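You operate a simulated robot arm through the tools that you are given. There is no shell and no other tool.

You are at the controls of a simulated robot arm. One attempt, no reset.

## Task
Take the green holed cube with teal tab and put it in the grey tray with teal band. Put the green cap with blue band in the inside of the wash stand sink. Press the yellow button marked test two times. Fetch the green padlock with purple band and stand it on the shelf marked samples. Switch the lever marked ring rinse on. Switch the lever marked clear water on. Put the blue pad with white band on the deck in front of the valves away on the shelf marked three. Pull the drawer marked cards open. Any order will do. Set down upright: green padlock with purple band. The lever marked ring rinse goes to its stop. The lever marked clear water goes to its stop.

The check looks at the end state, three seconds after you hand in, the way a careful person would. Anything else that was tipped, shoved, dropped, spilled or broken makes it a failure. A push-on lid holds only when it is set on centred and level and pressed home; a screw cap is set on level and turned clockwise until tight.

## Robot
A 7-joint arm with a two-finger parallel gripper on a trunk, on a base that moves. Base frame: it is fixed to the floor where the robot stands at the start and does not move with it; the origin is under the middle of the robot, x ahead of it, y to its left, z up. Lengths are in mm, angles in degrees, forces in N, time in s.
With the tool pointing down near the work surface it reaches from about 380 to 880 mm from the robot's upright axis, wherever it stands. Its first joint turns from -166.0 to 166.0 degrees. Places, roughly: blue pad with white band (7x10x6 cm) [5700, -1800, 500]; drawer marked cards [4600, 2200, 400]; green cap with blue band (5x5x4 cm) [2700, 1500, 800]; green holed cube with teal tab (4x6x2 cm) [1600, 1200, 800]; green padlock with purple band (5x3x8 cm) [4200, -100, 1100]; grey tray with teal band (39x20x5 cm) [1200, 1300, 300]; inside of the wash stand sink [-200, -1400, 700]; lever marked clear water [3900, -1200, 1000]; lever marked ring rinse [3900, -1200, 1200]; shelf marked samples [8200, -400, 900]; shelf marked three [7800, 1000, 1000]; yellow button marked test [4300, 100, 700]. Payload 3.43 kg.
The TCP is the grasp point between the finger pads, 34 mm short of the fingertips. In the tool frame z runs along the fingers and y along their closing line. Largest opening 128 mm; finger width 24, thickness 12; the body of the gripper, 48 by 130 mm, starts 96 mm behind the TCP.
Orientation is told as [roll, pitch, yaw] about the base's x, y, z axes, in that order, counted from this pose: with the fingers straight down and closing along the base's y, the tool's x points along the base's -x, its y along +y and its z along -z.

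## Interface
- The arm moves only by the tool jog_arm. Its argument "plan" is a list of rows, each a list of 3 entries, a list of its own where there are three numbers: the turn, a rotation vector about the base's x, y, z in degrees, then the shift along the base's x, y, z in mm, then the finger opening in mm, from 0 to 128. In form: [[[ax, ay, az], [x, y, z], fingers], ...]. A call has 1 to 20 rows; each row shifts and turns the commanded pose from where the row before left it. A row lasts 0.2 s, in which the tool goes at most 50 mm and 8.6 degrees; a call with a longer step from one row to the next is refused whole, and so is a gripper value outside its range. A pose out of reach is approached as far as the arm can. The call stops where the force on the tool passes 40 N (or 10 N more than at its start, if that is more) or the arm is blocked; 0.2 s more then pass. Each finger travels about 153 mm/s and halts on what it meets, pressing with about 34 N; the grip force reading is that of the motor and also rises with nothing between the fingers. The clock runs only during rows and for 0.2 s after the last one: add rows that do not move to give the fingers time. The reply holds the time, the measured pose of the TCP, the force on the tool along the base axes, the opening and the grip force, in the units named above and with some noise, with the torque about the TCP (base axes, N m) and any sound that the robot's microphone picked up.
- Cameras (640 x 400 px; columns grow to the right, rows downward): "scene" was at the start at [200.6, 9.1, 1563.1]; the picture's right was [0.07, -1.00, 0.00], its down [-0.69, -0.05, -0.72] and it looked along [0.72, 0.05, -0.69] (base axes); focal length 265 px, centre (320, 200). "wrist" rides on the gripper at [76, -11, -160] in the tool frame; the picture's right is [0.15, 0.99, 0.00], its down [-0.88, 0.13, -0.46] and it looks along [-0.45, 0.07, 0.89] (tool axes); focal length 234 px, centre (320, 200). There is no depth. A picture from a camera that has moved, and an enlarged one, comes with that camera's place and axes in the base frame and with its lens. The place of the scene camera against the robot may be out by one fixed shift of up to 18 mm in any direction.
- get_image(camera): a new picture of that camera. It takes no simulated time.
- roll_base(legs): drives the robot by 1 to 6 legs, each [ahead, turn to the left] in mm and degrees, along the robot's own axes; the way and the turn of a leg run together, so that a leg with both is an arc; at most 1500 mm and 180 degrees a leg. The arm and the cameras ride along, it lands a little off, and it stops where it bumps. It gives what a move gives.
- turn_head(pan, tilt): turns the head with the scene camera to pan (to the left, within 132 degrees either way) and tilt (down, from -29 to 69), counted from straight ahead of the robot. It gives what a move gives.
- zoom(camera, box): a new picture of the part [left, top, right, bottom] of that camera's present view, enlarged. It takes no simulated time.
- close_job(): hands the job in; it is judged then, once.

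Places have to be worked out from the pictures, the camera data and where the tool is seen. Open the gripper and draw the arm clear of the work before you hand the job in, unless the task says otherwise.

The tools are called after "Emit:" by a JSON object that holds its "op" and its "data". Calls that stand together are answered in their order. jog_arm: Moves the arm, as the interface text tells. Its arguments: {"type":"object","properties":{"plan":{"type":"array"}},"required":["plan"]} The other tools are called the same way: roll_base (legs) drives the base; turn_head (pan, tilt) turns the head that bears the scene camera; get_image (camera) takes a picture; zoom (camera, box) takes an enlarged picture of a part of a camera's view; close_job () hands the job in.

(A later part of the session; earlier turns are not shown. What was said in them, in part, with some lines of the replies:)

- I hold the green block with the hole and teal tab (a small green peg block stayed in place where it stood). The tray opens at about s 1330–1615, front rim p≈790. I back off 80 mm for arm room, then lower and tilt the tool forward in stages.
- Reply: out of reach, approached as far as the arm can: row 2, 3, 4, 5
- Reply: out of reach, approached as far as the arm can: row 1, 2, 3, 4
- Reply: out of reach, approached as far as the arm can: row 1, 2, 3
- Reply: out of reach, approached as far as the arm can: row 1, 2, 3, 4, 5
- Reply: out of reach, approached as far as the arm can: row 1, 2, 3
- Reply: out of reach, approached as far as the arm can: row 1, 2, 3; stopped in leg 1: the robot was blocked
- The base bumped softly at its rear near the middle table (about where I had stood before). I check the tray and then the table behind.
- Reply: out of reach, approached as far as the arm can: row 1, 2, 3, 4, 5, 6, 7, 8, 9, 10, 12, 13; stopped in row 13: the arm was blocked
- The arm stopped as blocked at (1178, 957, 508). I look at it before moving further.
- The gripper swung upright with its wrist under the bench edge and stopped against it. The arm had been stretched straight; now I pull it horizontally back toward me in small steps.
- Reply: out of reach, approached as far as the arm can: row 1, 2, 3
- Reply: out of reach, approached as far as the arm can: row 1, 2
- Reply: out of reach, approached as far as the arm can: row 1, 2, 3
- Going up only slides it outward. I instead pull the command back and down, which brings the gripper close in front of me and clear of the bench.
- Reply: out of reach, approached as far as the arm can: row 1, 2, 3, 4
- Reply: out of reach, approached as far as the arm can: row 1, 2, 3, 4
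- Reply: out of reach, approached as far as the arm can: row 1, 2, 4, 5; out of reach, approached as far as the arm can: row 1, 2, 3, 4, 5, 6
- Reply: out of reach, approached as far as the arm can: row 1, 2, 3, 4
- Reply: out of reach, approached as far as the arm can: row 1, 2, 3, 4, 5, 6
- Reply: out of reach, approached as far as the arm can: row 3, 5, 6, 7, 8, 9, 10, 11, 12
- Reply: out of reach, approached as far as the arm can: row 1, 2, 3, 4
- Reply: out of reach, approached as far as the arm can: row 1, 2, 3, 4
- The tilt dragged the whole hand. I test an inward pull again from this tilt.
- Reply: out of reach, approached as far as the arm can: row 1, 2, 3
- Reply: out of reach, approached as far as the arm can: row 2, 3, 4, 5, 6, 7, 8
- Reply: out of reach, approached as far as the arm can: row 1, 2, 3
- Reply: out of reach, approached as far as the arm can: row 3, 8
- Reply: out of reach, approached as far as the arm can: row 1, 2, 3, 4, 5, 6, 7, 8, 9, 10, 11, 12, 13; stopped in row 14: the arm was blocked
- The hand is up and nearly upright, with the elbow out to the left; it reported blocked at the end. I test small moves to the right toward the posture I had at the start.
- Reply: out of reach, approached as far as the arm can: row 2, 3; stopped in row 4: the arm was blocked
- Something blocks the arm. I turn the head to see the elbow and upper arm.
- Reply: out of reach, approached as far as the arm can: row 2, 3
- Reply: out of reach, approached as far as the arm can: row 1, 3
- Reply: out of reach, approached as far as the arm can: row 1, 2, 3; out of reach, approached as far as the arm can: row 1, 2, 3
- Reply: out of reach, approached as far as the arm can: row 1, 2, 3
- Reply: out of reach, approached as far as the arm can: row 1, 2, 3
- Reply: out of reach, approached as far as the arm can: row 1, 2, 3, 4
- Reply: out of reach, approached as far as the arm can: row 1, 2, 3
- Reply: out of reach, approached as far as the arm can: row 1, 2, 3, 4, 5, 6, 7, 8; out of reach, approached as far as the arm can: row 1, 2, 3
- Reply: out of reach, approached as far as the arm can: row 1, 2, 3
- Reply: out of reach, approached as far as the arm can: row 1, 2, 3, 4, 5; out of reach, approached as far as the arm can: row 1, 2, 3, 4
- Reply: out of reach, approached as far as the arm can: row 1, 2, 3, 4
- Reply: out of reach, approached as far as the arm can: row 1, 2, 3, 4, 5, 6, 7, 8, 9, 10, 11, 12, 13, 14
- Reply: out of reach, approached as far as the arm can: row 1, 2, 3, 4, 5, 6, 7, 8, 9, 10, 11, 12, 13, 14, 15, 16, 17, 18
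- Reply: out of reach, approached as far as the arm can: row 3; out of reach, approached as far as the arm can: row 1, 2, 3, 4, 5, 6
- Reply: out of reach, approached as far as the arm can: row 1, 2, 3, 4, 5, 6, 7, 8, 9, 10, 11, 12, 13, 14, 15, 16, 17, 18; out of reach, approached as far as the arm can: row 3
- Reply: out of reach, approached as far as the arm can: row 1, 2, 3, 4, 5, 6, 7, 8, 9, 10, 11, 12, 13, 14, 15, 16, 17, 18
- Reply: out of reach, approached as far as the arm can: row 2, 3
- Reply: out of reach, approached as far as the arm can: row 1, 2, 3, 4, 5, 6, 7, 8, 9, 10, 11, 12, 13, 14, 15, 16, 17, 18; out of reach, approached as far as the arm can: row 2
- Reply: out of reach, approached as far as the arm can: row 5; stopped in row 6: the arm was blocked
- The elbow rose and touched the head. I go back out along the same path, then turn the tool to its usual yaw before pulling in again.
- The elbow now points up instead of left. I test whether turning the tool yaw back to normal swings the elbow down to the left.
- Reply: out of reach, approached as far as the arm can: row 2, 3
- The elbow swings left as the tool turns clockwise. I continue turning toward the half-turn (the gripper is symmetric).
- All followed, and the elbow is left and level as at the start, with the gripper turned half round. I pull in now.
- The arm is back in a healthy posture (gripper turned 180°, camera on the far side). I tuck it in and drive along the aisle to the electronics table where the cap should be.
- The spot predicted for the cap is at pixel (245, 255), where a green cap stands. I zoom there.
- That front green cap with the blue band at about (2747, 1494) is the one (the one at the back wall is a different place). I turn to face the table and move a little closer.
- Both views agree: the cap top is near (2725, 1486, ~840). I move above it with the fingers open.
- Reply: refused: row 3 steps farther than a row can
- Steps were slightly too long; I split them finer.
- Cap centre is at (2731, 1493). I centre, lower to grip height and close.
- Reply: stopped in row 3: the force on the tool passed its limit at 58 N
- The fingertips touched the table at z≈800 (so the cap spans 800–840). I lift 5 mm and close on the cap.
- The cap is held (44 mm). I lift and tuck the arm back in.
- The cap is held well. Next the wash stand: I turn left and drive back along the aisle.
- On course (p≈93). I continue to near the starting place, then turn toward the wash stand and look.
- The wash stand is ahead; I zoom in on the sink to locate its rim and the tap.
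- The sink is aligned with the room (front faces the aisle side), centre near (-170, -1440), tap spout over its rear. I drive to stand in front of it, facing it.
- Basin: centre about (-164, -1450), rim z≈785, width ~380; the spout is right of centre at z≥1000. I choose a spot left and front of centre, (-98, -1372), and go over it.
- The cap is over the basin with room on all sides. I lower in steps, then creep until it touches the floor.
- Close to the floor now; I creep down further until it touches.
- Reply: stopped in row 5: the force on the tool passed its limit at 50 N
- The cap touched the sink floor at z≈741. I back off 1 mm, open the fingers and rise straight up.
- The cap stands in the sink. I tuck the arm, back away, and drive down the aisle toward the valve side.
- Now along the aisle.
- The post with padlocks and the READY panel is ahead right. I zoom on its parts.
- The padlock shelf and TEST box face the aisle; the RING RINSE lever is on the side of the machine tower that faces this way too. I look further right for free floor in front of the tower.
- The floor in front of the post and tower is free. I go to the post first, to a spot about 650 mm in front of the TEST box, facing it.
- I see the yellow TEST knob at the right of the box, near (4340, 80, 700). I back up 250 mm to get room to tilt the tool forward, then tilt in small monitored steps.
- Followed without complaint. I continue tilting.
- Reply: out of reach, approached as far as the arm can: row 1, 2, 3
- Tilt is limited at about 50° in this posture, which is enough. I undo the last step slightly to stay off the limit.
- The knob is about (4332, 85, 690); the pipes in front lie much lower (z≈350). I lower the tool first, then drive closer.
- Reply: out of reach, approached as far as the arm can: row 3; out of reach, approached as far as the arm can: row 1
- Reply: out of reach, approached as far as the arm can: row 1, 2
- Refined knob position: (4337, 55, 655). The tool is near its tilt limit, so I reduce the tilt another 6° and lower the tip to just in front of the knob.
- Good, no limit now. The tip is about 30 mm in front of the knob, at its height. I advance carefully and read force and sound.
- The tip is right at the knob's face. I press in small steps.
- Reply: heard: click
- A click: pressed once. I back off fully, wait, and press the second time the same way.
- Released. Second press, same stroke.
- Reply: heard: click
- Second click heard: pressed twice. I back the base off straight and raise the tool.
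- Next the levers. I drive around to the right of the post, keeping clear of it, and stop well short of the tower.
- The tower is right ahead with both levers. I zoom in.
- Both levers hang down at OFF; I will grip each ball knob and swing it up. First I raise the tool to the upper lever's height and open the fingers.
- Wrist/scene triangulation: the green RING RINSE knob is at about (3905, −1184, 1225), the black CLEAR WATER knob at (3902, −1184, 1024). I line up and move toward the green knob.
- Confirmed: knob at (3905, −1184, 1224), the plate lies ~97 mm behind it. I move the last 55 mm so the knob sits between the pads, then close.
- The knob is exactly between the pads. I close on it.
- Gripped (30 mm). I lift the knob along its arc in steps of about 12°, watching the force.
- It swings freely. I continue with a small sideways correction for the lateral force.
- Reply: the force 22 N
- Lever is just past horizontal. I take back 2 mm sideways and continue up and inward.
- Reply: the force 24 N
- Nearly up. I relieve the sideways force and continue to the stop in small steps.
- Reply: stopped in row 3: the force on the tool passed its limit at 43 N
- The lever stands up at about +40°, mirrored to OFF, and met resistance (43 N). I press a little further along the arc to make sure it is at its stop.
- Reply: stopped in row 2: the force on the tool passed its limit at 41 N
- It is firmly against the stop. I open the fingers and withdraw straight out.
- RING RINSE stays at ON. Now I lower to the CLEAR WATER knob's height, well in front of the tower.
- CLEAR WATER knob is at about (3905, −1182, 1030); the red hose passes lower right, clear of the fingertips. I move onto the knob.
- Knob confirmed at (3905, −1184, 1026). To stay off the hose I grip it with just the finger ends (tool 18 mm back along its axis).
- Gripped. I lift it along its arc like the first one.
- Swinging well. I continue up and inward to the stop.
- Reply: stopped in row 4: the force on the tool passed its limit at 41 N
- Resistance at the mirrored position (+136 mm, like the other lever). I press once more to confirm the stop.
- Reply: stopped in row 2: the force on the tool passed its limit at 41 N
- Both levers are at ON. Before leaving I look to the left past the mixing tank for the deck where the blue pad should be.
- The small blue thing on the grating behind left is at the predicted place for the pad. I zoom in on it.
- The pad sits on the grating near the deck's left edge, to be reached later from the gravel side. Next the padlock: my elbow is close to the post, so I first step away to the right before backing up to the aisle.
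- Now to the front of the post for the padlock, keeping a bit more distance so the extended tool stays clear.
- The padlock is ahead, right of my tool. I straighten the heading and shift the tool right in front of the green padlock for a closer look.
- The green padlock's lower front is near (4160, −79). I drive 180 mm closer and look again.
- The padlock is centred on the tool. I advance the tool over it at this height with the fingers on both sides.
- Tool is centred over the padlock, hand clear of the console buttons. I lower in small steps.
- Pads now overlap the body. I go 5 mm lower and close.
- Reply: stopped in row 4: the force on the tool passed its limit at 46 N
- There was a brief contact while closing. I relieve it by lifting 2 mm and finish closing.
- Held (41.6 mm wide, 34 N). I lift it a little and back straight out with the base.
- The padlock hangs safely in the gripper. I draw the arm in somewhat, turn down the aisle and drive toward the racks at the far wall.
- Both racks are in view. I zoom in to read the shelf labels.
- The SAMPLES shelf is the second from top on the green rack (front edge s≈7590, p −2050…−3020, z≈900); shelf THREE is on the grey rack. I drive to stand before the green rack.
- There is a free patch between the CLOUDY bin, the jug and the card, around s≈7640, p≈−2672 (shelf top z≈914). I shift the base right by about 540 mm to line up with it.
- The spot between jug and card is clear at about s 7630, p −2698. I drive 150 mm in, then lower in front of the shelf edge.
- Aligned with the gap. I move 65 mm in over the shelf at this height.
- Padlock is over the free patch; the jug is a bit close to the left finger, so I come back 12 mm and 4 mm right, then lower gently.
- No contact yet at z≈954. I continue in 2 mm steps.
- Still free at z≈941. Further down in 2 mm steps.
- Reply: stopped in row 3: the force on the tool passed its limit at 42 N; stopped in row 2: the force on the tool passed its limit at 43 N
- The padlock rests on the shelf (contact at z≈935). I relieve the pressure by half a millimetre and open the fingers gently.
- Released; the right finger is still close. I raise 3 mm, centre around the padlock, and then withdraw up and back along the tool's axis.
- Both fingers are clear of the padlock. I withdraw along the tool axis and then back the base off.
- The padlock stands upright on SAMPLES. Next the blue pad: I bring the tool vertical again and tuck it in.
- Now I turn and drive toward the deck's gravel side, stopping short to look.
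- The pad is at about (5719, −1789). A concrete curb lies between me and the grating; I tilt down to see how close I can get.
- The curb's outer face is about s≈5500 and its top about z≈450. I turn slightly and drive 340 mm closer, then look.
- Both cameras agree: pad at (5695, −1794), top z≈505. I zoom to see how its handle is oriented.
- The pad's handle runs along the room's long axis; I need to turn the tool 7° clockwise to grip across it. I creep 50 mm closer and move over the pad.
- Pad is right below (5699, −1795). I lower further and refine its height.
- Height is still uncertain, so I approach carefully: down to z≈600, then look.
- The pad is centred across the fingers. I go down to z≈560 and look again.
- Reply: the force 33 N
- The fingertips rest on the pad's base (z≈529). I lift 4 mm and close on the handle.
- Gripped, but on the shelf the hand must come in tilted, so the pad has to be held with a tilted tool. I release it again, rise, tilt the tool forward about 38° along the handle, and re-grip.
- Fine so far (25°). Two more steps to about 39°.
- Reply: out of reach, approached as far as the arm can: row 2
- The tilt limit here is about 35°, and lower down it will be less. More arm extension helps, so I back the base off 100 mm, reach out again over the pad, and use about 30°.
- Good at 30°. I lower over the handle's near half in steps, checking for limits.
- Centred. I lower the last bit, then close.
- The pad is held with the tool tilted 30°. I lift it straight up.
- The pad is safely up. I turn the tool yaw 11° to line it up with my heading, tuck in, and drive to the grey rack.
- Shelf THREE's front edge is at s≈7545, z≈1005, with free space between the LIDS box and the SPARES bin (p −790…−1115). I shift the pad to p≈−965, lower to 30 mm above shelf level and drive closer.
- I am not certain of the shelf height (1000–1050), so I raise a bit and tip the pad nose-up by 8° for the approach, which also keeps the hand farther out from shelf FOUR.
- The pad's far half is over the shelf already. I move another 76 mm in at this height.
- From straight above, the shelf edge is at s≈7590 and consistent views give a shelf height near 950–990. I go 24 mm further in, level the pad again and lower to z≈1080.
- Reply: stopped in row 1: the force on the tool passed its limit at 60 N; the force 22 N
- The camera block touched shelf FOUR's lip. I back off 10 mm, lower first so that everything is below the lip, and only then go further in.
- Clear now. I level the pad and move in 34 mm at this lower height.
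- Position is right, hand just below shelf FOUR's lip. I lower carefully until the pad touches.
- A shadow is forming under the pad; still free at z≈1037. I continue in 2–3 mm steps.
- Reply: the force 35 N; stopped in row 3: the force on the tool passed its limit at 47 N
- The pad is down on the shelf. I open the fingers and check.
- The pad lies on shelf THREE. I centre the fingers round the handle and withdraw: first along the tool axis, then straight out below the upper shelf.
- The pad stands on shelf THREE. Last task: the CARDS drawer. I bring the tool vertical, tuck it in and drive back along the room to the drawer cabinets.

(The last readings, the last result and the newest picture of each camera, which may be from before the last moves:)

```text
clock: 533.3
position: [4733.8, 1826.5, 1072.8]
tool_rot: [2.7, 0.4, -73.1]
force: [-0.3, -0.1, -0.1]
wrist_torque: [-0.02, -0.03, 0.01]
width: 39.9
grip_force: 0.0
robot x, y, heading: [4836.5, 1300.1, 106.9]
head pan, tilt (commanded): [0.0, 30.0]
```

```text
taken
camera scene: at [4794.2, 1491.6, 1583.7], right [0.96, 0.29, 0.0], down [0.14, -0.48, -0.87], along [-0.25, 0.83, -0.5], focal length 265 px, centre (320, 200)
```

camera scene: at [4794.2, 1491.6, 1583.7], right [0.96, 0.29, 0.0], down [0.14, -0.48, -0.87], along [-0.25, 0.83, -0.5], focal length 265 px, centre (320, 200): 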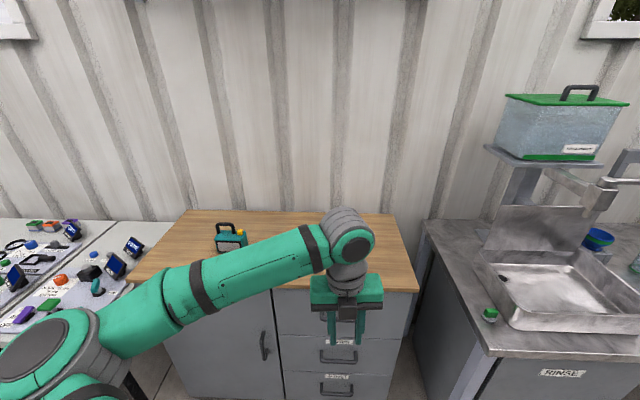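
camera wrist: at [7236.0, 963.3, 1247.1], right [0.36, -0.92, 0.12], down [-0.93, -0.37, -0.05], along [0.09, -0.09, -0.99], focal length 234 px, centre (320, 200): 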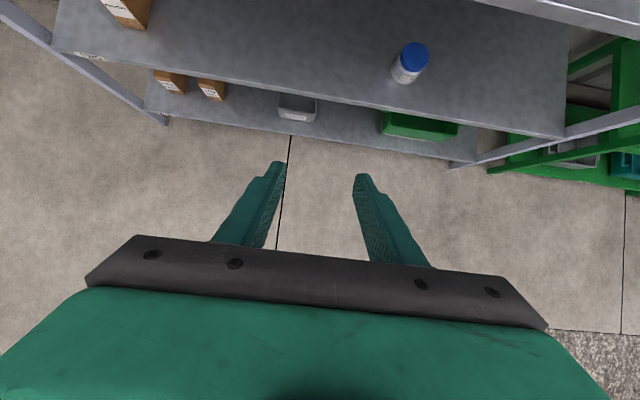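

The wooden-top cabinet with labelled drawers is right in front. I zoom in on the labels.

Emit:
{"op": "zoom", "data": {"camera": "scene", "box": [250, 290, 426, 400]}}

Emit:
{"op": "get_image", "data": {"camera": "wrist"}}

Emit:
{"op": "turn_head", "data": {"pan": 0, "tilt": 60}}

Emit:
{"op": "get_image", "data": {"camera": "scene"}}

```text
3.64 times, centred on (338, 345) of scene
camera zoom: at [4794.2, 1491.6, 1583.7], right [0.96, 0.29, 0.0], down [0.14, -0.48, -0.87], along [-0.25, 0.83, -0.5], focal length 963 px, centre (254, -327)
```

zoom: 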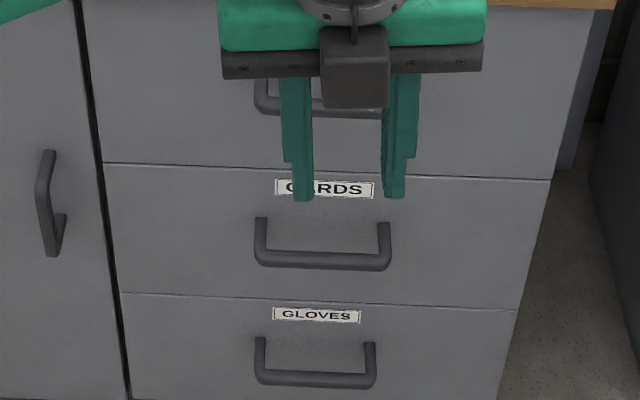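

```text
taken
camera wrist: at [4694.5, 1892.0, 1231.6], right [0.9, 0.43, 0.05], down [0.36, -0.81, 0.46], along [0.23, -0.39, -0.89], focal length 234 px, centre (320, 200)
```

wrist: 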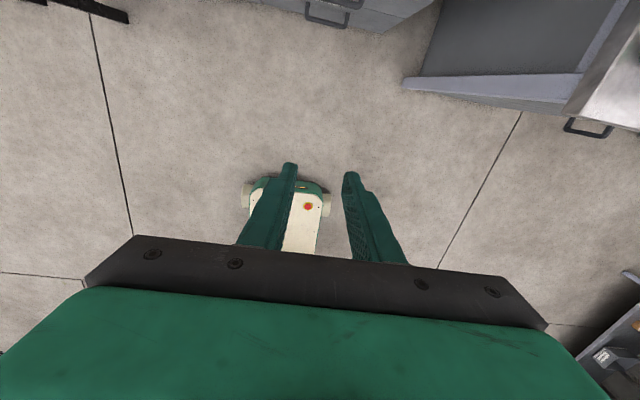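

```text
clock: 534.2
position: [4734.3, 1826.6, 1072.6]
tool_rot: [2.6, 0.3, -73.1]
force: [0.5, -0.3, -1.0]
wrist_torque: [0.02, 0.04, 0.0]
width: 40.0
grip_force: 0.0
robot x, y, heading: [4837.9, 1301.4, 106.7]
head pan, tilt (commanded): [0.0, 60.0]
```

```text
taken
camera scene: at [4801.1, 1468.9, 1541.7], right [0.96, 0.29, 0.0], down [0.25, -0.83, -0.5], along [-0.14, 0.48, -0.87], focal length 265 px, centre (320, 200)
```

scene: 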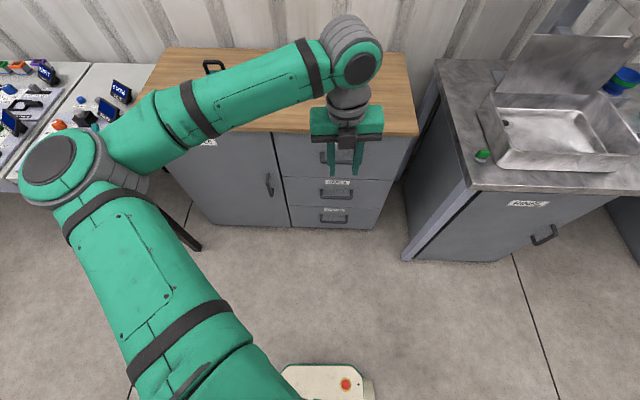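

CARDS is the middle drawer, with a horizontal bar handle (~150 mm long) around (4687, 2110, 440). To grip the bar from above I turn the tool 90° so it closes front-to-back.

Emit:
{"op": "jog_arm", "data": {"plan": [[[0, 0, 8.2], [0, 0, 0], 40], [[0, 0, 8.2], [0, 0, 0], 40], [[0, 0, 8.2], [0, 0, 0], 40], [[0, 0, 8.2], [0, 0, 0], 40], [[0, 0, 8.2], [0, 0, 0], 40], [[0, 0, 0], [0, 0, 0], 40]]}}

Emit:
{"op": "jog_arm", "data": {"plan": [[[0, 0, 8.2], [0, 0, 0], 40], [[0, 0, 8.2], [0, 0, 0], 40], [[0, 0, 8.2], [0, 0, 0], 40], [[0, 0, 8.2], [0, 0, 0], 40], [[0, 0, 8.2], [0, 0, 0], 40], [[0, 0, 6], [0, 0, 0], 40], [[0, 0, 0], [0, 0, 0], 40]]}}

Emit:
{"op": "get_image", "data": {"camera": "scene"}}

Emit:
{"op": "get_image", "data": {"camera": "wrist"}}

```text
clock: 535.6
position: [4733.4, 1826.0, 1071.9]
tool_rot: [2.7, 0.2, -32.0]
force: [0.4, -1.1, -0.2]
wrist_torque: [0.01, -0.01, -0.01]
width: 39.9
grip_force: 0.0
robot x, y, heading: [4835.5, 1300.1, 106.8]
head pan, tilt (commanded): [0.0, 60.0]
```

```text
clock: 537.2
position: [4734.4, 1827.4, 1072.0]
tool_rot: [2.7, 0.3, 15.0]
force: [0.0, 0.6, -0.3]
wrist_torque: [0.0, -0.04, -0.04]
width: 39.9
grip_force: 0.0
robot x, y, heading: [4837.8, 1302.4, 106.8]
head pan, tilt (commanded): [0.0, 60.0]
```

```text
taken
camera scene: at [4801.1, 1468.8, 1541.6], right [0.96, 0.29, 0.0], down [0.25, -0.83, -0.5], along [-0.14, 0.48, -0.87], focal length 265 px, centre (320, 200)
```

scene: 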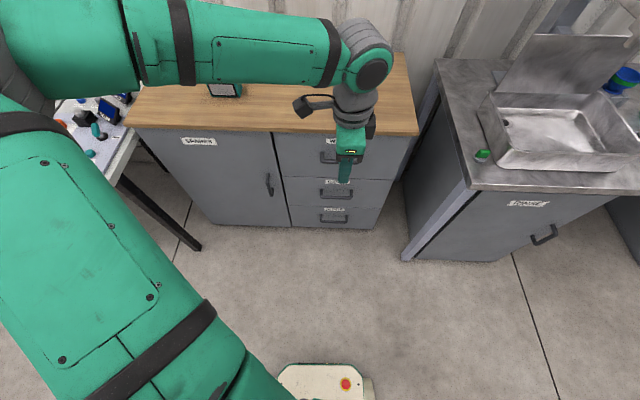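

```text
taken
camera wrist: at [4666.6, 1788.6, 1231.6], right [-0.4, 0.92, 0.05], down [0.83, 0.33, 0.46], along [0.4, 0.22, -0.89], focal length 234 px, centre (320, 200)
```

wrist: 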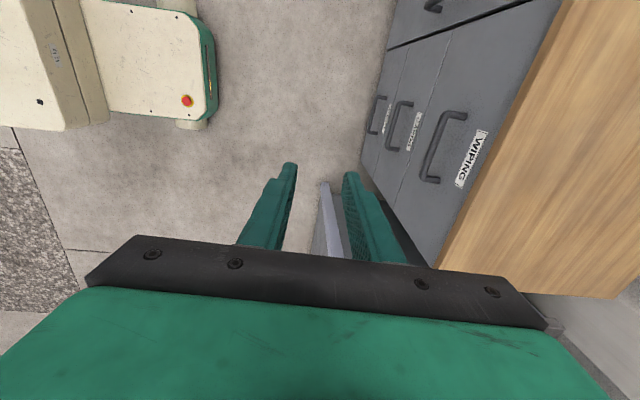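

The wrist view shows WIPING, CARDS and GLOVES handles clearly. The upper handle would block a vertical grip, so I tilt the tool forward about 30° (fingers now open in the vertical plane, fit for the bar) while lowering in front of the cabinet.

Emit:
{"op": "jog_arm", "data": {"plan": [[[7.25, 1.94, 0], [-5, 18, -25], 50], [[7.25, 1.94, 0], [-5, 18, -25], 50], [[0, 0, 0], [0, 0, 0], 50]]}}

Emit:
{"op": "jog_arm", "data": {"plan": [[[7.25, 1.94, 0], [-5, 18, -25], 50], [[7.25, 1.94, 0], [-5, 18, -25], 50], [[0, 0, 0], [0, 0, 0], 50]]}}

Emit:
{"op": "get_image", "data": {"camera": "scene"}}

Emit:
{"op": "get_image", "data": {"camera": "wrist"}}

```text
clock: 538.0
position: [4723.0, 1862.2, 1020.8]
tool_rot: [17.8, 0.3, 15.1]
force: [0.3, -0.7, 0.2]
wrist_torque: [0.0, -0.04, -0.01]
width: 50.1
grip_force: 0.0
robot x, y, heading: [4837.0, 1300.4, 106.9]
head pan, tilt (commanded): [0.0, 60.0]
```

```text
clock: 538.8
position: [4713.1, 1899.0, 970.9]
tool_rot: [32.8, 0.2, 15.1]
force: [-0.3, -0.1, 0.0]
wrist_torque: [0.0, -0.02, -0.02]
width: 50.0
grip_force: 0.0
robot x, y, heading: [4833.7, 1301.3, 106.8]
head pan, tilt (commanded): [0.0, 60.0]
```

```text
taken
camera scene: at [4801.1, 1468.8, 1541.6], right [0.96, 0.29, 0.0], down [0.25, -0.83, -0.5], along [-0.14, 0.48, -0.87], focal length 265 px, centre (320, 200)
```

scene: 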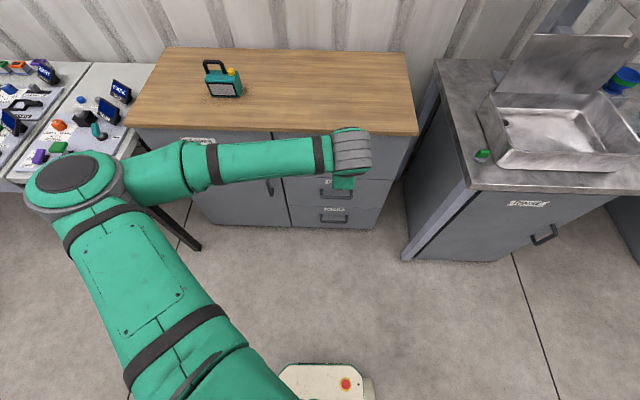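

```text
taken
camera wrist: at [4665.9, 1786.2, 1099.6], right [-0.35, 0.77, 0.54], down [0.89, 0.1, 0.45], along [0.29, 0.64, -0.71], focal length 234 px, centre (320, 200)
```

wrist: 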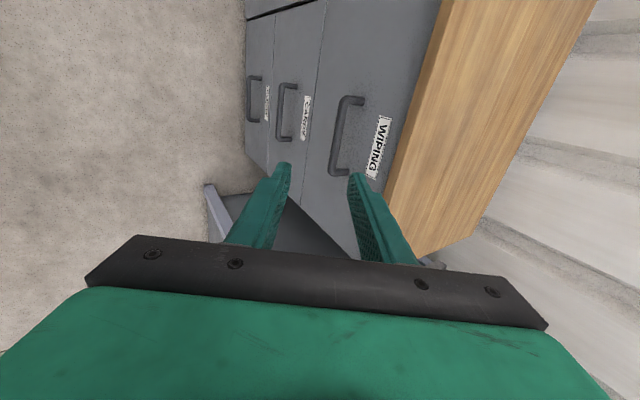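

No limits hit at 30° tilt. Triangulation puts the CARDS bar near (4675, 2066, 515). I lower further in front of the cabinet, watching for limits.

Emit:
{"op": "jog_arm", "data": {"plan": [[[0, 0, 0], [0, 0, -42], 50], [[0, 0, 0], [0, 0, -42], 50], [[0, 0, 0], [0, 0, -42], 50], [[0, 0, 0], [0, 0, 0], 50]]}}

Emit:
{"op": "jog_arm", "data": {"plan": [[[0, 0, 0], [0, 0, -42], 50], [[0, 0, 0], [0, 0, -42], 50], [[0, 0, 0], [0, 0, -42], 50], [[0, 0, 0], [0, 0, 0], 50]]}}

Emit:
{"op": "get_image", "data": {"camera": "wrist"}}

Emit:
{"op": "get_image", "data": {"camera": "scene"}}

```text
clock: 539.8
position: [4714.7, 1898.8, 844.8]
tool_rot: [32.7, 0.3, 15.2]
force: [-0.1, 0.4, -0.2]
wrist_torque: [0.01, -0.03, -0.02]
width: 50.0
grip_force: 0.1
robot x, y, heading: [4835.4, 1300.7, 106.9]
head pan, tilt (commanded): [0.0, 60.0]
```

```text
clock: 540.8
position: [4714.5, 1898.2, 718.9]
tool_rot: [32.7, 0.4, 15.1]
force: [0.0, -0.1, 0.7]
wrist_torque: [0.01, 0.02, -0.01]
width: 50.2
grip_force: 0.1
robot x, y, heading: [4840.4, 1300.6, 106.8]
head pan, tilt (commanded): [0.0, 60.0]
```

```text
taken
camera wrist: at [4666.8, 1786.4, 848.2], right [-0.35, 0.77, 0.54], down [0.89, 0.1, 0.45], along [0.29, 0.63, -0.72], focal length 234 px, centre (320, 200)
```

wrist: 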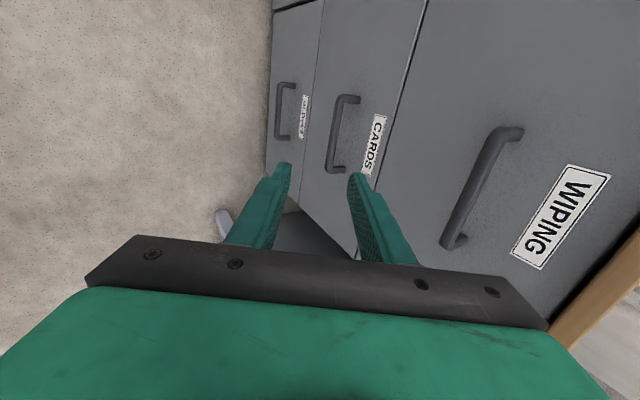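

```text
taken
camera scene: at [4801.1, 1468.8, 1541.6], right [0.96, 0.29, 0.0], down [0.25, -0.83, -0.5], along [-0.14, 0.48, -0.87], focal length 265 px, centre (320, 200)
```

scene: 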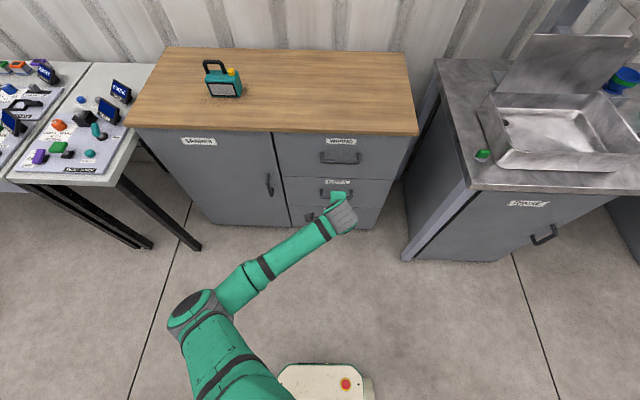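

Good baseline now: CARDS bar at (4677, 2090, 466), the WIPING bar is well above at z≈750. I lower below the upper handle first, then drive closer.

Emit:
{"op": "jog_arm", "data": {"plan": [[[0, 0, 0], [6, 2, -42], 50], [[0, 0, 0], [6, 2, -42], 50], [[0, 0, 0], [0, 0, -42], 50], [[0, 0, 0], [0, 0, -30], 50], [[0, 0, 0], [0, 0, 0], 36]]}}

Emit:
{"op": "roll_base", "data": {"legs": [[110, 0]]}}

Emit:
{"op": "get_image", "data": {"camera": "wrist"}}

Emit:
{"op": "get_image", "data": {"camera": "scene"}}

```text
clock: 542.0
position: [4716.6, 1922.5, 576.8]
tool_rot: [31.6, 0.2, 14.9]
force: [-1.4, 0.8, 0.4]
wrist_torque: [-0.02, -0.04, 0.02]
width: 36.3
grip_force: 0.1
out of reach, approached as far as the arm can: row 3, 4
robot x, y, heading: [4837.1, 1296.8, 106.8]
head pan, tilt (commanded): [0.0, 60.0]
```

```text
clock: 543.2
position: [4685.6, 2028.8, 576.7]
tool_rot: [31.6, 0.3, 14.9]
force: [0.6, -0.8, 0.2]
wrist_torque: [-0.01, -0.01, -0.02]
width: 36.1
grip_force: 0.0
robot x, y, heading: [4804.9, 1408.2, 106.9]
head pan, tilt (commanded): [0.0, 60.0]
```

```text
taken
camera wrist: at [4635.9, 1918.0, 706.9], right [-0.36, 0.78, 0.52], down [0.89, 0.1, 0.45], along [0.3, 0.62, -0.73], focal length 234 px, centre (320, 200)
```

wrist: 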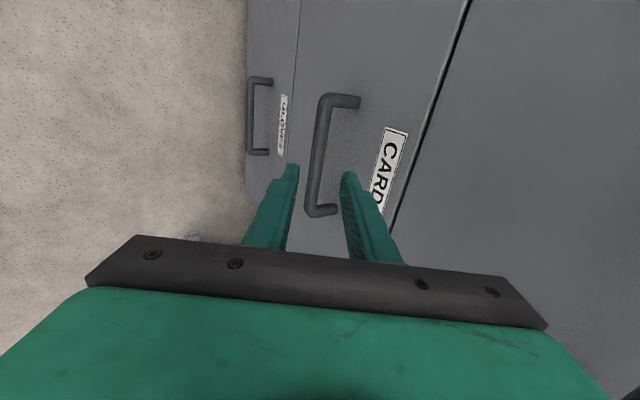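

```text
taken
camera scene: at [4769.2, 1574.8, 1541.6], right [0.96, 0.29, 0.0], down [0.25, -0.83, -0.5], along [-0.14, 0.48, -0.87], focal length 265 px, centre (320, 200)
```

scene: 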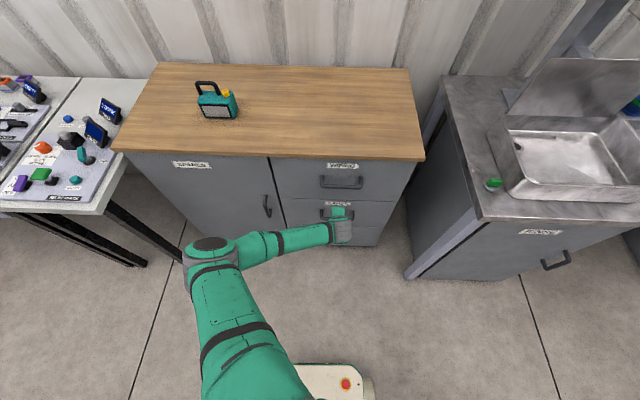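

The bar is straight ahead along the tool axis (about 124 mm). Lower down the tilt is limited, so I ease it by 8° and then advance along the tool axis in steps.

Emit:
{"op": "jog_arm", "data": {"plan": [[[-7.7, -2.1, 0], [0.8, 12.6, 0], 40], [[0, 0, 0], [0, 0, 0], 40]]}}

Emit:
{"op": "jog_arm", "data": {"plan": [[[0, 0, 0], [-2.1, 7.8, -18], 40], [[0, 0, 0], [-2.1, 7.8, -18], 40], [[0, 0, 0], [0, 0, 0], 40]]}}

Emit:
{"op": "get_image", "data": {"camera": "wrist"}}

```text
clock: 543.8
position: [4685.6, 2040.4, 576.7]
tool_rot: [23.4, 0.2, 14.9]
force: [-0.3, 0.9, 0.4]
wrist_torque: [0.0, 0.02, -0.02]
width: 40.0
grip_force: 0.1
robot x, y, heading: [4808.6, 1406.0, 106.8]
head pan, tilt (commanded): [0.0, 60.0]
```

```text
clock: 544.6
position: [4681.7, 2056.9, 539.9]
tool_rot: [23.7, 0.2, 15.0]
force: [-0.5, 0.2, 0.4]
wrist_torque: [-0.01, -0.01, -0.03]
width: 39.9
grip_force: 0.0
robot x, y, heading: [4802.1, 1406.7, 106.6]
head pan, tilt (commanded): [0.0, 60.0]
```

```text
taken
camera wrist: at [4627.8, 1965.1, 682.9], right [-0.37, 0.84, 0.4], down [0.87, 0.17, 0.47], along [0.33, 0.52, -0.79], focal length 234 px, centre (320, 200)
```

wrist: 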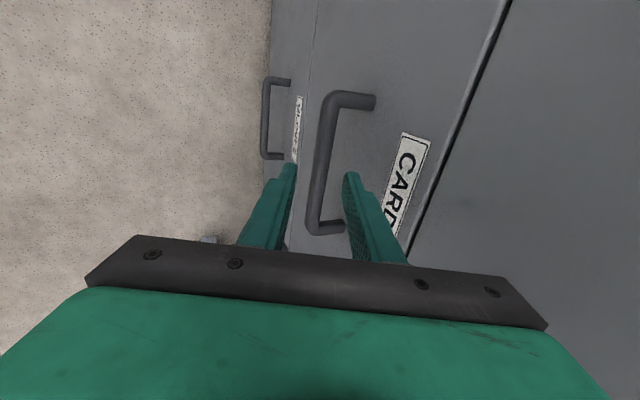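

Well aligned. I advance along the tool axis another ~58 mm so the bar goes between the fingers.

Emit:
{"op": "jog_arm", "data": {"plan": [[[0, 0, 0], [-2, 7.5, -17.8], 40], [[0, 0, 0], [-2, 7.5, -17.8], 40], [[0, 0, 0], [0, 0, 0], 40]]}}

Emit:
{"op": "get_image", "data": {"camera": "wrist"}}

```text
clock: 545.4
position: [4678.2, 2072.5, 505.1]
tool_rot: [23.5, 0.3, 14.9]
force: [0.4, -0.3, -0.1]
wrist_torque: [0.0, -0.02, 0.0]
width: 39.6
grip_force: 0.1
robot x, y, heading: [4805.5, 1407.2, 107.0]
head pan, tilt (commanded): [0.0, 60.0]
```

```text
taken
camera wrist: at [4623.8, 1979.9, 647.3], right [-0.37, 0.84, 0.4], down [0.87, 0.17, 0.47], along [0.33, 0.52, -0.79], focal length 234 px, centre (320, 200)
```

wrist: 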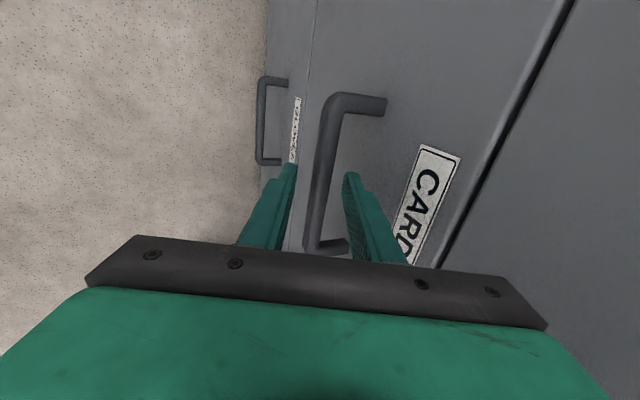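

Emit:
{"op": "jog_arm", "data": {"plan": [[[0, 0, 0], [-1.3, 4.7, -11], 40], [[0, 0, 0], [-1.3, 4.7, -11], 40], [[0, 0, 0], [0, 0, 0], 40]]}}

Emit:
{"op": "get_image", "data": {"camera": "wrist"}}

Emit:
{"op": "zoom", "data": {"camera": "scene", "box": [270, 170, 398, 250]}}

```text
clock: 546.2
position: [4674.4, 2082.0, 482.6]
tool_rot: [23.6, 0.3, 15.0]
force: [0.4, 0.6, 0.3]
wrist_torque: [-0.02, -0.02, 0.0]
width: 39.9
grip_force: 0.1
robot x, y, heading: [4801.8, 1404.2, 106.8]
head pan, tilt (commanded): [0.0, 60.0]
```

```text
taken
camera wrist: at [4620.5, 1988.7, 625.2], right [-0.37, 0.84, 0.4], down [0.87, 0.17, 0.47], along [0.33, 0.52, -0.79], focal length 234 px, centre (320, 200)
```

wrist: 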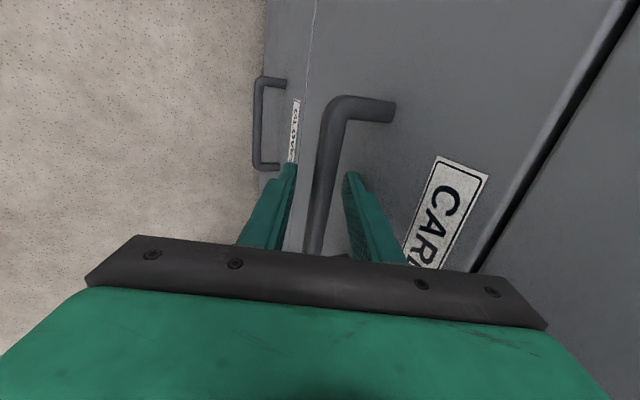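

```text
5.00 times, centred on (334, 210) of scene
camera zoom: at [4769.2, 1574.8, 1541.6], right [0.96, 0.29, 0.0], down [0.25, -0.83, -0.5], along [-0.14, 0.48, -0.87], focal length 1324 px, centre (250, 150)
```

zoom: 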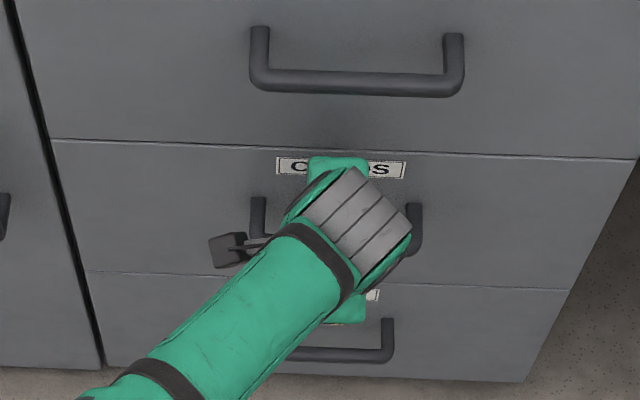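

The bar lies between the pads. I close on it.

Emit:
{"op": "jog_arm", "data": {"plan": [[[0, 0, 0], [0, 0, 0], 28], [[0, 0, 0], [0, 0, 0], 14], [[0, 0, 0], [0, 0, 0], 5], [[0, 0, 0], [0, 0, 0], 5]]}}

Emit:
{"op": "get_image", "data": {"camera": "wrist"}}

```text
clock: 547.2
position: [4674.0, 2081.4, 481.5]
tool_rot: [23.7, 0.2, 14.9]
force: [-1.3, 1.5, 2.5]
wrist_torque: [-0.08, 0.25, -0.6]
width: 13.5
grip_force: 45.7
robot x, y, heading: [4802.7, 1405.2, 106.8]
head pan, tilt (commanded): [0.0, 60.0]
```

```text
taken
camera wrist: at [4620.4, 1988.8, 625.5], right [-0.37, 0.84, 0.4], down [0.87, 0.17, 0.47], along [0.33, 0.52, -0.79], focal length 234 px, centre (320, 200)
```

wrist: 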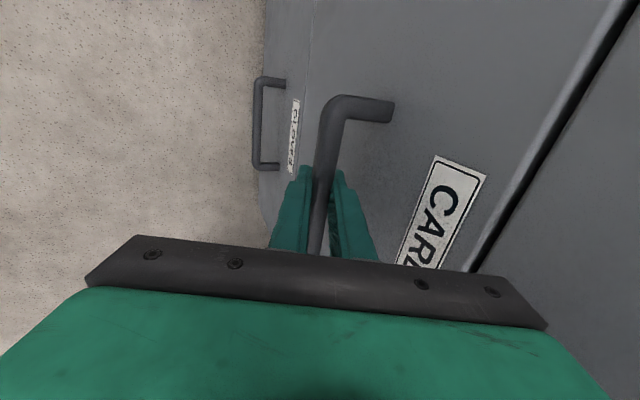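

The bar is held firmly (13.5 mm). I pull straight out with the arm, slowly at first.

Emit:
{"op": "jog_arm", "data": {"plan": [[[0, 0, 0], [2.6, -9.7, 0], 5], [[0, 0, 0], [2.6, -9.7, 0], 5], [[0, 0, 0], [3.9, -14.5, 0], 5], [[0, 0, 0], [3.9, -14.5, 0], 5], [[0, 0, 0], [0, 0, 0], 5]]}}

Emit:
{"op": "get_image", "data": {"camera": "wrist"}}

```text
clock: 548.4
position: [4685.9, 2032.0, 483.8]
tool_rot: [23.5, 0.4, 14.9]
force: [-9.9, -3.4, -8.2]
wrist_torque: [0.03, -0.03, -0.78]
width: 13.6
grip_force: 44.9
robot x, y, heading: [4809.5, 1405.1, 107.0]
head pan, tilt (commanded): [0.0, 60.0]
```

```text
taken
camera wrist: at [4633.3, 1939.8, 625.7], right [-0.37, 0.84, 0.4], down [0.87, 0.17, 0.47], along [0.32, 0.52, -0.79], focal length 234 px, centre (320, 200)
```

wrist: 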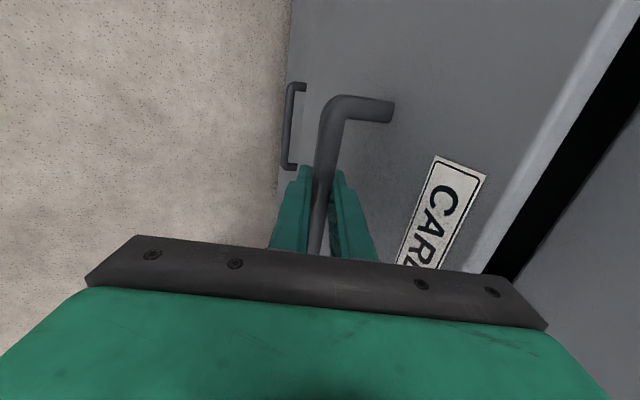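

The drawer slides out. I continue pulling with a small correction for the side forces.

Emit:
{"op": "jog_arm", "data": {"plan": [[[0, 0, 0], [3, -21, -2], 5], [[0, 0, 0], [5.5, -24, 0], 5], [[0, 0, 0], [6.5, -24, 0], 5], [[0, 0, 0], [6.5, -24, 0], 5], [[0, 0, 0], [0, 0, 0], 5]]}}

Emit:
{"op": "get_image", "data": {"camera": "scene"}}

```text
clock: 549.5
position: [4708.8, 1945.1, 482.9]
tool_rot: [23.8, 0.1, 14.7]
force: [0.4, 0.1, 5.8]
wrist_torque: [-0.05, 0.26, -0.34]
width: 13.6
grip_force: 44.7
robot x, y, heading: [4804.6, 1405.4, 106.8]
head pan, tilt (commanded): [0.0, 60.0]
stopped in row 5: the force on the tool passed its limit at 45 N (the readings are from after the stop); the commanded pose is now the measured one
```

```text
taken
camera scene: at [4769.2, 1574.7, 1541.6], right [0.96, 0.29, 0.0], down [0.25, -0.83, -0.5], along [-0.14, 0.48, -0.87], focal length 265 px, centre (320, 200)
```

scene: 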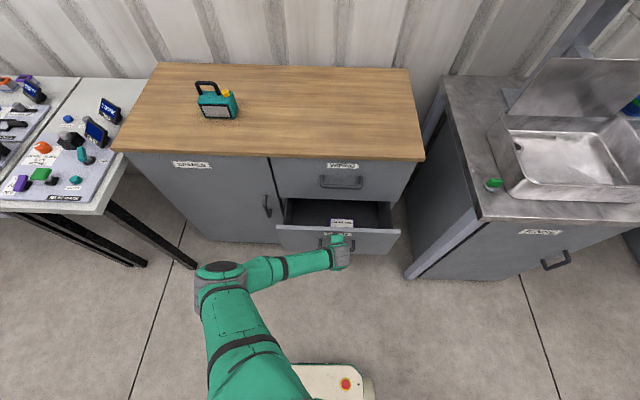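

The drawer is out about 138 mm and there was a force spike; I try a few gentle steps more to see if it is at its stop.

Emit:
{"op": "jog_arm", "data": {"plan": [[[0, 0, 0], [2, -7.5, 0], 5], [[0, 0, 0], [2, -7.5, 0], 5], [[0, 0, 0], [2, -7.5, 0], 5], [[0, 0, 0], [0, 0, 0], 5]]}}

```text
clock: 550.4
position: [4712.9, 1929.5, 483.9]
tool_rot: [22.7, 0.0, 14.5]
force: [1.0, -0.4, -5.2]
wrist_torque: [-0.1, 0.26, -0.21]
width: 13.5
grip_force: 44.9
out of reach, approached as far as the arm can: row 2, 3
robot x, y, heading: [4805.7, 1406.7, 106.8]
head pan, tilt (commanded): [0.0, 60.0]
stopped in row 4: the force on the tool passed its limit at 43 N (the readings are from after the stop); the commanded pose is now the measured one
```

The arm itself reached its tilt limit, not the drawer. I pull the rest by backing the base slowly.

Emit:
{"op": "roll_base", "data": {"legs": [[-60, 0]]}}

Emit:
{"op": "get_image", "data": {"camera": "scene"}}

```text
clock: 551.4
position: [4727.3, 1872.4, 482.3]
tool_rot: [22.8, 0.2, 14.9]
force: [-16.8, -4.0, -8.2]
wrist_torque: [-0.05, 0.25, -0.4]
width: 13.8
grip_force: 44.6
robot x, y, heading: [4822.1, 1350.8, 106.8]
head pan, tilt (commanded): [0.0, 60.0]
```

```text
taken
camera scene: at [4786.2, 1517.5, 1541.6], right [0.96, 0.29, 0.0], down [0.25, -0.83, -0.5], along [-0.14, 0.48, -0.87], focal length 265 px, centre (320, 200)
```

scene: 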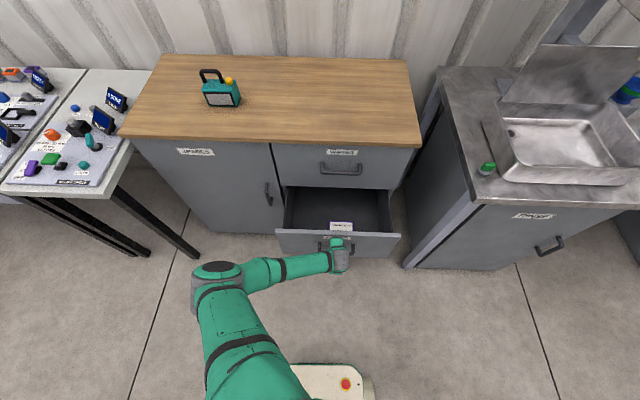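

Opened to about 213 mm. I relieve the side force with a small arm shift and back off further until it stops.

Emit:
{"op": "jog_arm", "data": {"plan": [[[0, 0, 0], [-3, -0.5, -1], 5], [[0, 0, 0], [0, 0, 0], 5]]}}

Emit:
{"op": "roll_base", "data": {"legs": [[-60, 0]]}}

```text
clock: 552.0
position: [4727.6, 1872.7, 482.8]
tool_rot: [22.8, -0.1, 14.6]
force: [16.8, 4.3, 19.7]
wrist_torque: [-0.21, 0.65, -0.11]
width: 13.7
grip_force: 45.0
robot x, y, heading: [4826.7, 1347.7, 106.8]
head pan, tilt (commanded): [0.0, 60.0]
```

```text
clock: 553.0
position: [4742.0, 1814.7, 482.6]
tool_rot: [22.9, 0.2, 14.7]
force: [14.2, 4.4, 34.8]
wrist_torque: [0.02, -0.04, -0.52]
width: 13.7
grip_force: 44.9
robot x, y, heading: [4836.6, 1290.9, 106.8]
head pan, tilt (commanded): [0.0, 60.0]
```

272 mm open. I relieve the vertical load and look at the drawer.

Emit:
{"op": "jog_arm", "data": {"plan": [[[0, 0, 0], [1, 0, 1.5], 5], [[0, 0, 0], [0, 0, 0], 5]]}}

Emit:
{"op": "get_image", "data": {"camera": "scene"}}

Emit:
{"op": "zoom", "data": {"camera": "scene", "box": [240, 130, 432, 250]}}

```text
clock: 553.6
position: [4742.4, 1815.2, 482.6]
tool_rot: [22.7, 0.3, 14.8]
force: [-6.4, -1.7, -17.3]
wrist_torque: [0.13, -0.54, -0.72]
width: 14.0
grip_force: 45.1
robot x, y, heading: [4836.8, 1291.0, 106.8]
head pan, tilt (commanded): [0.0, 60.0]
```

```text
taken
camera scene: at [4803.7, 1459.8, 1541.6], right [0.96, 0.29, 0.0], down [0.25, -0.83, -0.5], along [-0.14, 0.48, -0.87], focal length 265 px, centre (320, 200)
```

scene: 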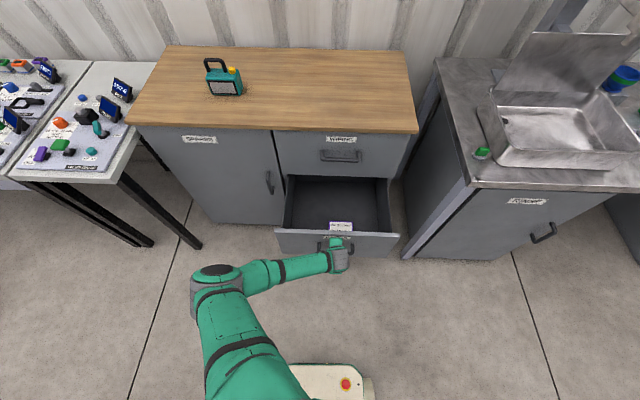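

```text
3.33 times, centred on (336, 190) of scene
camera zoom: at [4803.7, 1459.8, 1541.6], right [0.96, 0.29, 0.0], down [0.25, -0.83, -0.5], along [-0.14, 0.48, -0.87], focal length 882 px, centre (267, 233)
```

zoom: 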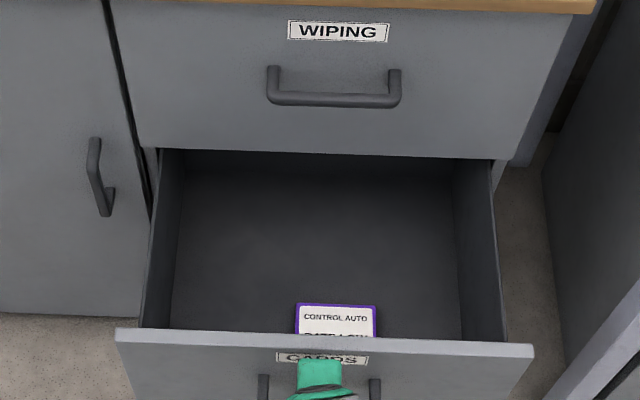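

It is widely open (~270 mm). I try another 40 mm to see whether there is more travel.

Emit:
{"op": "roll_base", "data": {"legs": [[-40, 0]]}}

```text
clock: 554.5
position: [4752.2, 1776.0, 482.9]
tool_rot: [22.7, 0.6, 14.8]
force: [-25.1, -5.9, -25.7]
wrist_torque: [-0.16, 0.66, -0.14]
width: 13.7
grip_force: 45.0
robot x, y, heading: [4854.8, 1253.6, 106.9]
head pan, tilt (commanded): [0.0, 60.0]
```

312 mm and still sliding. I relieve the side load and try another 40 mm.

Emit:
{"op": "jog_arm", "data": {"plan": [[[0, 0, 0], [-1.5, -0.4, -1], 5], [[0, 0, 0], [0, 0, 0], 5]]}}

Emit:
{"op": "roll_base", "data": {"legs": [[-40, 0]]}}

```text
clock: 555.0
position: [4750.5, 1776.6, 483.4]
tool_rot: [22.8, 0.4, 14.8]
force: [6.2, 1.2, 21.6]
wrist_torque: [-0.17, 0.79, -0.01]
width: 13.8
grip_force: 44.6
robot x, y, heading: [4853.0, 1249.8, 106.8]
head pan, tilt (commanded): [0.0, 60.0]
```

```text
clock: 556.0
position: [4758.7, 1751.7, 483.7]
tool_rot: [23.2, 0.5, 14.7]
force: [0.3, 0.4, 1.2]
wrist_torque: [-0.06, 0.09, -0.03]
width: 13.8
grip_force: 45.1
robot x, y, heading: [4858.8, 1225.9, 106.8]
head pan, tilt (commanded): [0.0, 60.0]
stopped in leg 1: the force on the tool passed its limit at 68 N (the readings are from after the stop); the commanded pose is now the measured one
```

The drawer met its end stop at about 337 mm open. I release the bar and withdraw along the tool axis.

Emit:
{"op": "jog_arm", "data": {"plan": [[[0, 0, 0], [0, 0, 0], 20], [[0, 0, 0], [0, 0, 0], 34], [[0, 0, 0], [0, 0, 0], 40], [[0, 0, 0], [0, 0, 0], 40]]}}

Emit:
{"op": "get_image", "data": {"camera": "wrist"}}

```text
clock: 557.0
position: [4757.9, 1753.0, 482.5]
tool_rot: [23.3, 0.5, 14.7]
force: [0.1, 0.3, -0.1]
wrist_torque: [-0.02, -0.02, 0.0]
width: 39.8
grip_force: 0.1
robot x, y, heading: [4864.2, 1222.7, 106.9]
head pan, tilt (commanded): [0.0, 60.0]
```

```text
taken
camera wrist: at [4704.2, 1661.3, 626.6], right [-0.37, 0.84, 0.39], down [0.87, 0.17, 0.46], along [0.32, 0.51, -0.79], focal length 234 px, centre (320, 200)
```

wrist: 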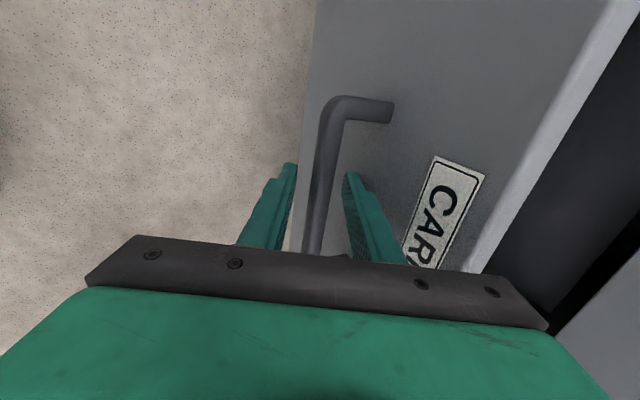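

The fingers are clear of the bar. I move back along the tool axis in small steps.

Emit:
{"op": "jog_arm", "data": {"plan": [[[0, 0, 0], [1.5, -5.7, 13.8], 40], [[0, 0, 0], [1.5, -5.7, 13.8], 40], [[0, 0, 0], [1.5, -5.7, 13.8], 40], [[0, 0, 0], [1.5, -5.7, 13.8], 40], [[0, 0, 0], [0, 0, 0], 40]]}}

Emit:
{"op": "get_image", "data": {"camera": "wrist"}}

```text
clock: 558.1
position: [4764.4, 1730.1, 538.1]
tool_rot: [23.2, 0.4, 14.7]
force: [0.3, 0.5, 0.5]
wrist_torque: [-0.01, -0.03, 0.01]
width: 39.9
grip_force: 0.0
robot x, y, heading: [4855.3, 1226.5, 106.9]
head pan, tilt (commanded): [0.0, 60.0]
```

```text
taken
camera wrist: at [4710.6, 1638.5, 682.4], right [-0.37, 0.84, 0.39], down [0.87, 0.17, 0.46], along [0.33, 0.51, -0.8], focal length 234 px, centre (320, 200)
```

wrist: 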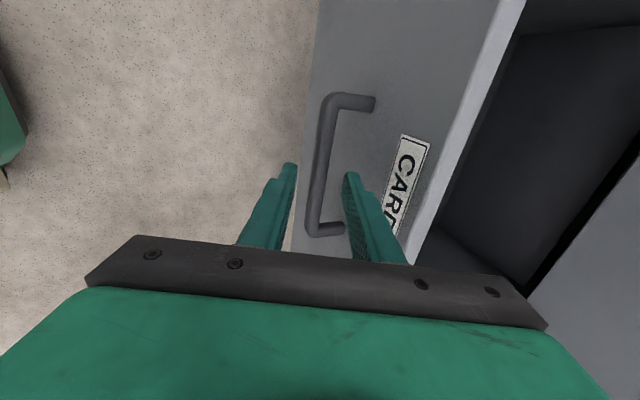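

Clear of the handle. I back the base away and raise the arm.

Emit:
{"op": "roll_base", "data": {"legs": [[-250, 0]]}}

Emit:
{"op": "jog_arm", "data": {"plan": [[[0, 0, 0], [0, 0, 40], 60], [[0, 0, 0], [0, 0, 42], 60], [[0, 0, 0], [0, 0, 42], 60], [[0, 0, 0], [0, 0, 42], 60], [[0, 0, 0], [0, 0, 42], 60], [[0, 0, 0], [0, 0, 42], 60], [[-7.5, -2, 0], [0, 0, 42], 60], [[-7.5, -2, 0], [0, 0, 42], 60], [[-7, -1.9, 0], [0, 0, 42], 60], [[0, 0, 0], [0, 0, 42], 60], [[0, 0, 0], [0, 0, 0], 60]]}}

Emit:
{"op": "turn_head", "data": {"pan": 0, "tilt": 40}}

Emit:
{"op": "get_image", "data": {"camera": "scene"}}

```text
clock: 560.0
position: [4838.4, 1485.5, 539.5]
tool_rot: [23.2, 0.5, 14.6]
force: [0.5, -0.1, -0.7]
wrist_torque: [-0.02, 0.0, 0.01]
width: 39.9
grip_force: 0.0
robot x, y, heading: [4931.3, 978.1, 106.7]
head pan, tilt (commanded): [0.0, 60.0]
```

```text
clock: 562.4
position: [4838.0, 1483.3, 956.1]
tool_rot: [0.4, 0.2, 14.3]
force: [-0.3, 0.3, 0.1]
wrist_torque: [-0.02, -0.03, 0.0]
width: 59.9
grip_force: 0.1
robot x, y, heading: [4932.1, 981.0, 106.7]
head pan, tilt (commanded): [0.0, 60.0]
```

```text
clock: 563.2
position: [4839.0, 1482.7, 955.9]
tool_rot: [0.6, 0.2, 14.4]
force: [0.2, -0.7, 0.0]
wrist_torque: [0.01, 0.01, -0.01]
width: 60.2
grip_force: 0.0
robot x, y, heading: [4933.6, 976.9, 106.3]
head pan, tilt (commanded): [0.0, 40.0]
```

```text
taken
camera scene: at [4892.5, 1166.5, 1568.3], right [0.96, 0.29, 0.0], down [0.18, -0.62, -0.77], along [-0.22, 0.73, -0.64], focal length 265 px, centre (320, 200)
```

scene: 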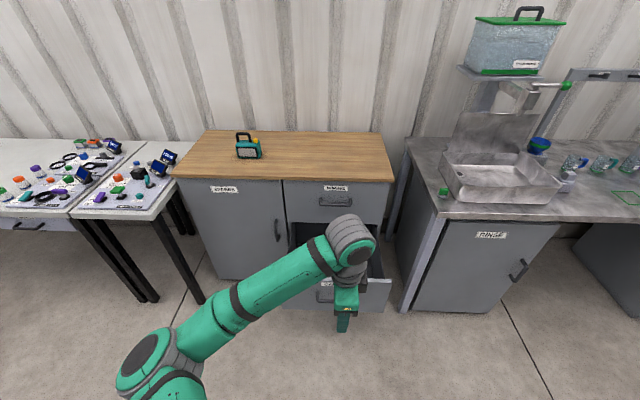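

The CARDS drawer is open and the arm is clear. Before handing in I turn to re-check the levers and the post from here.

Emit:
{"op": "roll_base", "data": {"legs": [[0, 70]]}}

Emit:
{"op": "turn_head", "data": {"pan": 75, "tilt": 12}}

Emit:
{"op": "get_image", "data": {"camera": "scene"}}

```text
clock: 567.1
position: [4427.5, 1057.3, 955.7]
tool_rot: [0.6, 0.2, 85.1]
force: [0.5, 0.6, 0.7]
wrist_torque: [0.02, -0.04, -0.02]
width: 60.1
grip_force: 0.1
robot x, y, heading: [4934.2, 984.7, 177.5]
head pan, tilt (commanded): [0.0, 40.0]
```

```text
clock: 568.5
position: [4428.4, 1057.9, 956.7]
tool_rot: [0.5, 0.2, 85.1]
force: [0.2, 0.6, 0.2]
wrist_torque: [0.02, 0.02, -0.02]
width: 60.1
grip_force: 0.1
robot x, y, heading: [4936.5, 982.5, 177.4]
head pan, tilt (commanded): [75.0, 12.0]
```

```text
taken
camera scene: at [4813.7, 900.7, 1612.8], right [-0.95, 0.3, 0.0], down [0.06, 0.2, -0.98], along [-0.3, -0.93, -0.21], focal length 265 px, centre (320, 200)
```

scene: 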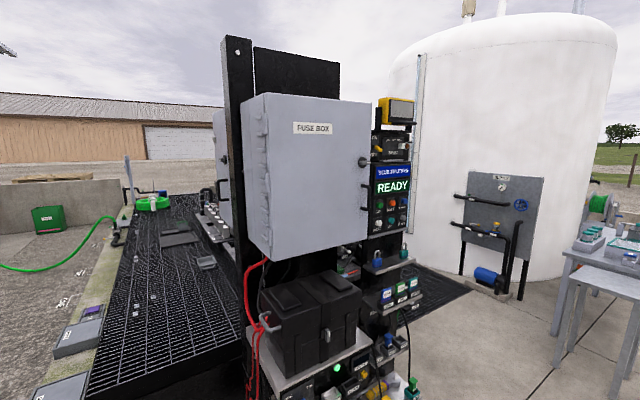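

The post is intact (only the green padlock gone from it), the levers were seen at ON after release, and the drawer, pad, padlock, cap and cube are all placed. The gripper is open and the arm clear of everything, so I hand in.

Emit:
{"op": "close_job", "data": {}}

```text
The job is handed in.
```

I carried out all eight parts of the job and handed it in. The check has not reported a result yet.

- **Holed cube:** the green cube with the teal tab lies in the grey tray on the bench's lower shelf. It was standing on a small green block, which stayed behind on the bench where it was.
- **Cap:** the green cap with the blue band stands on the floor of the wash stand sink.
- **Test button:** pressed twice, released fully in between, with a click heard each time.
- **Padlock:** the green padlock with the purple band stands upright on the samples shelf, in the gap between the jug and the card.
- **Levers:** ring rinse and clear water are both up at ON. Each one blocked the arm at its stop, and both were still up when I looked again a few seconds later. I could not see them at the end because the fuse box was in the way.
- **Blue pad:** it lies on shelf three, between the spare lids box and the spares bin.
- **Drawer:** the cards drawer is pulled out about 337 mm, where it stopped.

Four unplanned contacts happened along the way. Pictures taken afterwards showed nothing moved or tipped in any of them, but I did not check each spot up close:

- The base backed into something behind it, probably the middle table.
- The wrist touched the underside of the wooden bench.
- The wrist camera pressed against the front lip of shelf four at about 60 N.
- The fingertips pressed on the electronics table at about 58 N before I gripped the cap.

The gripper is open and the arm is clear of everything.
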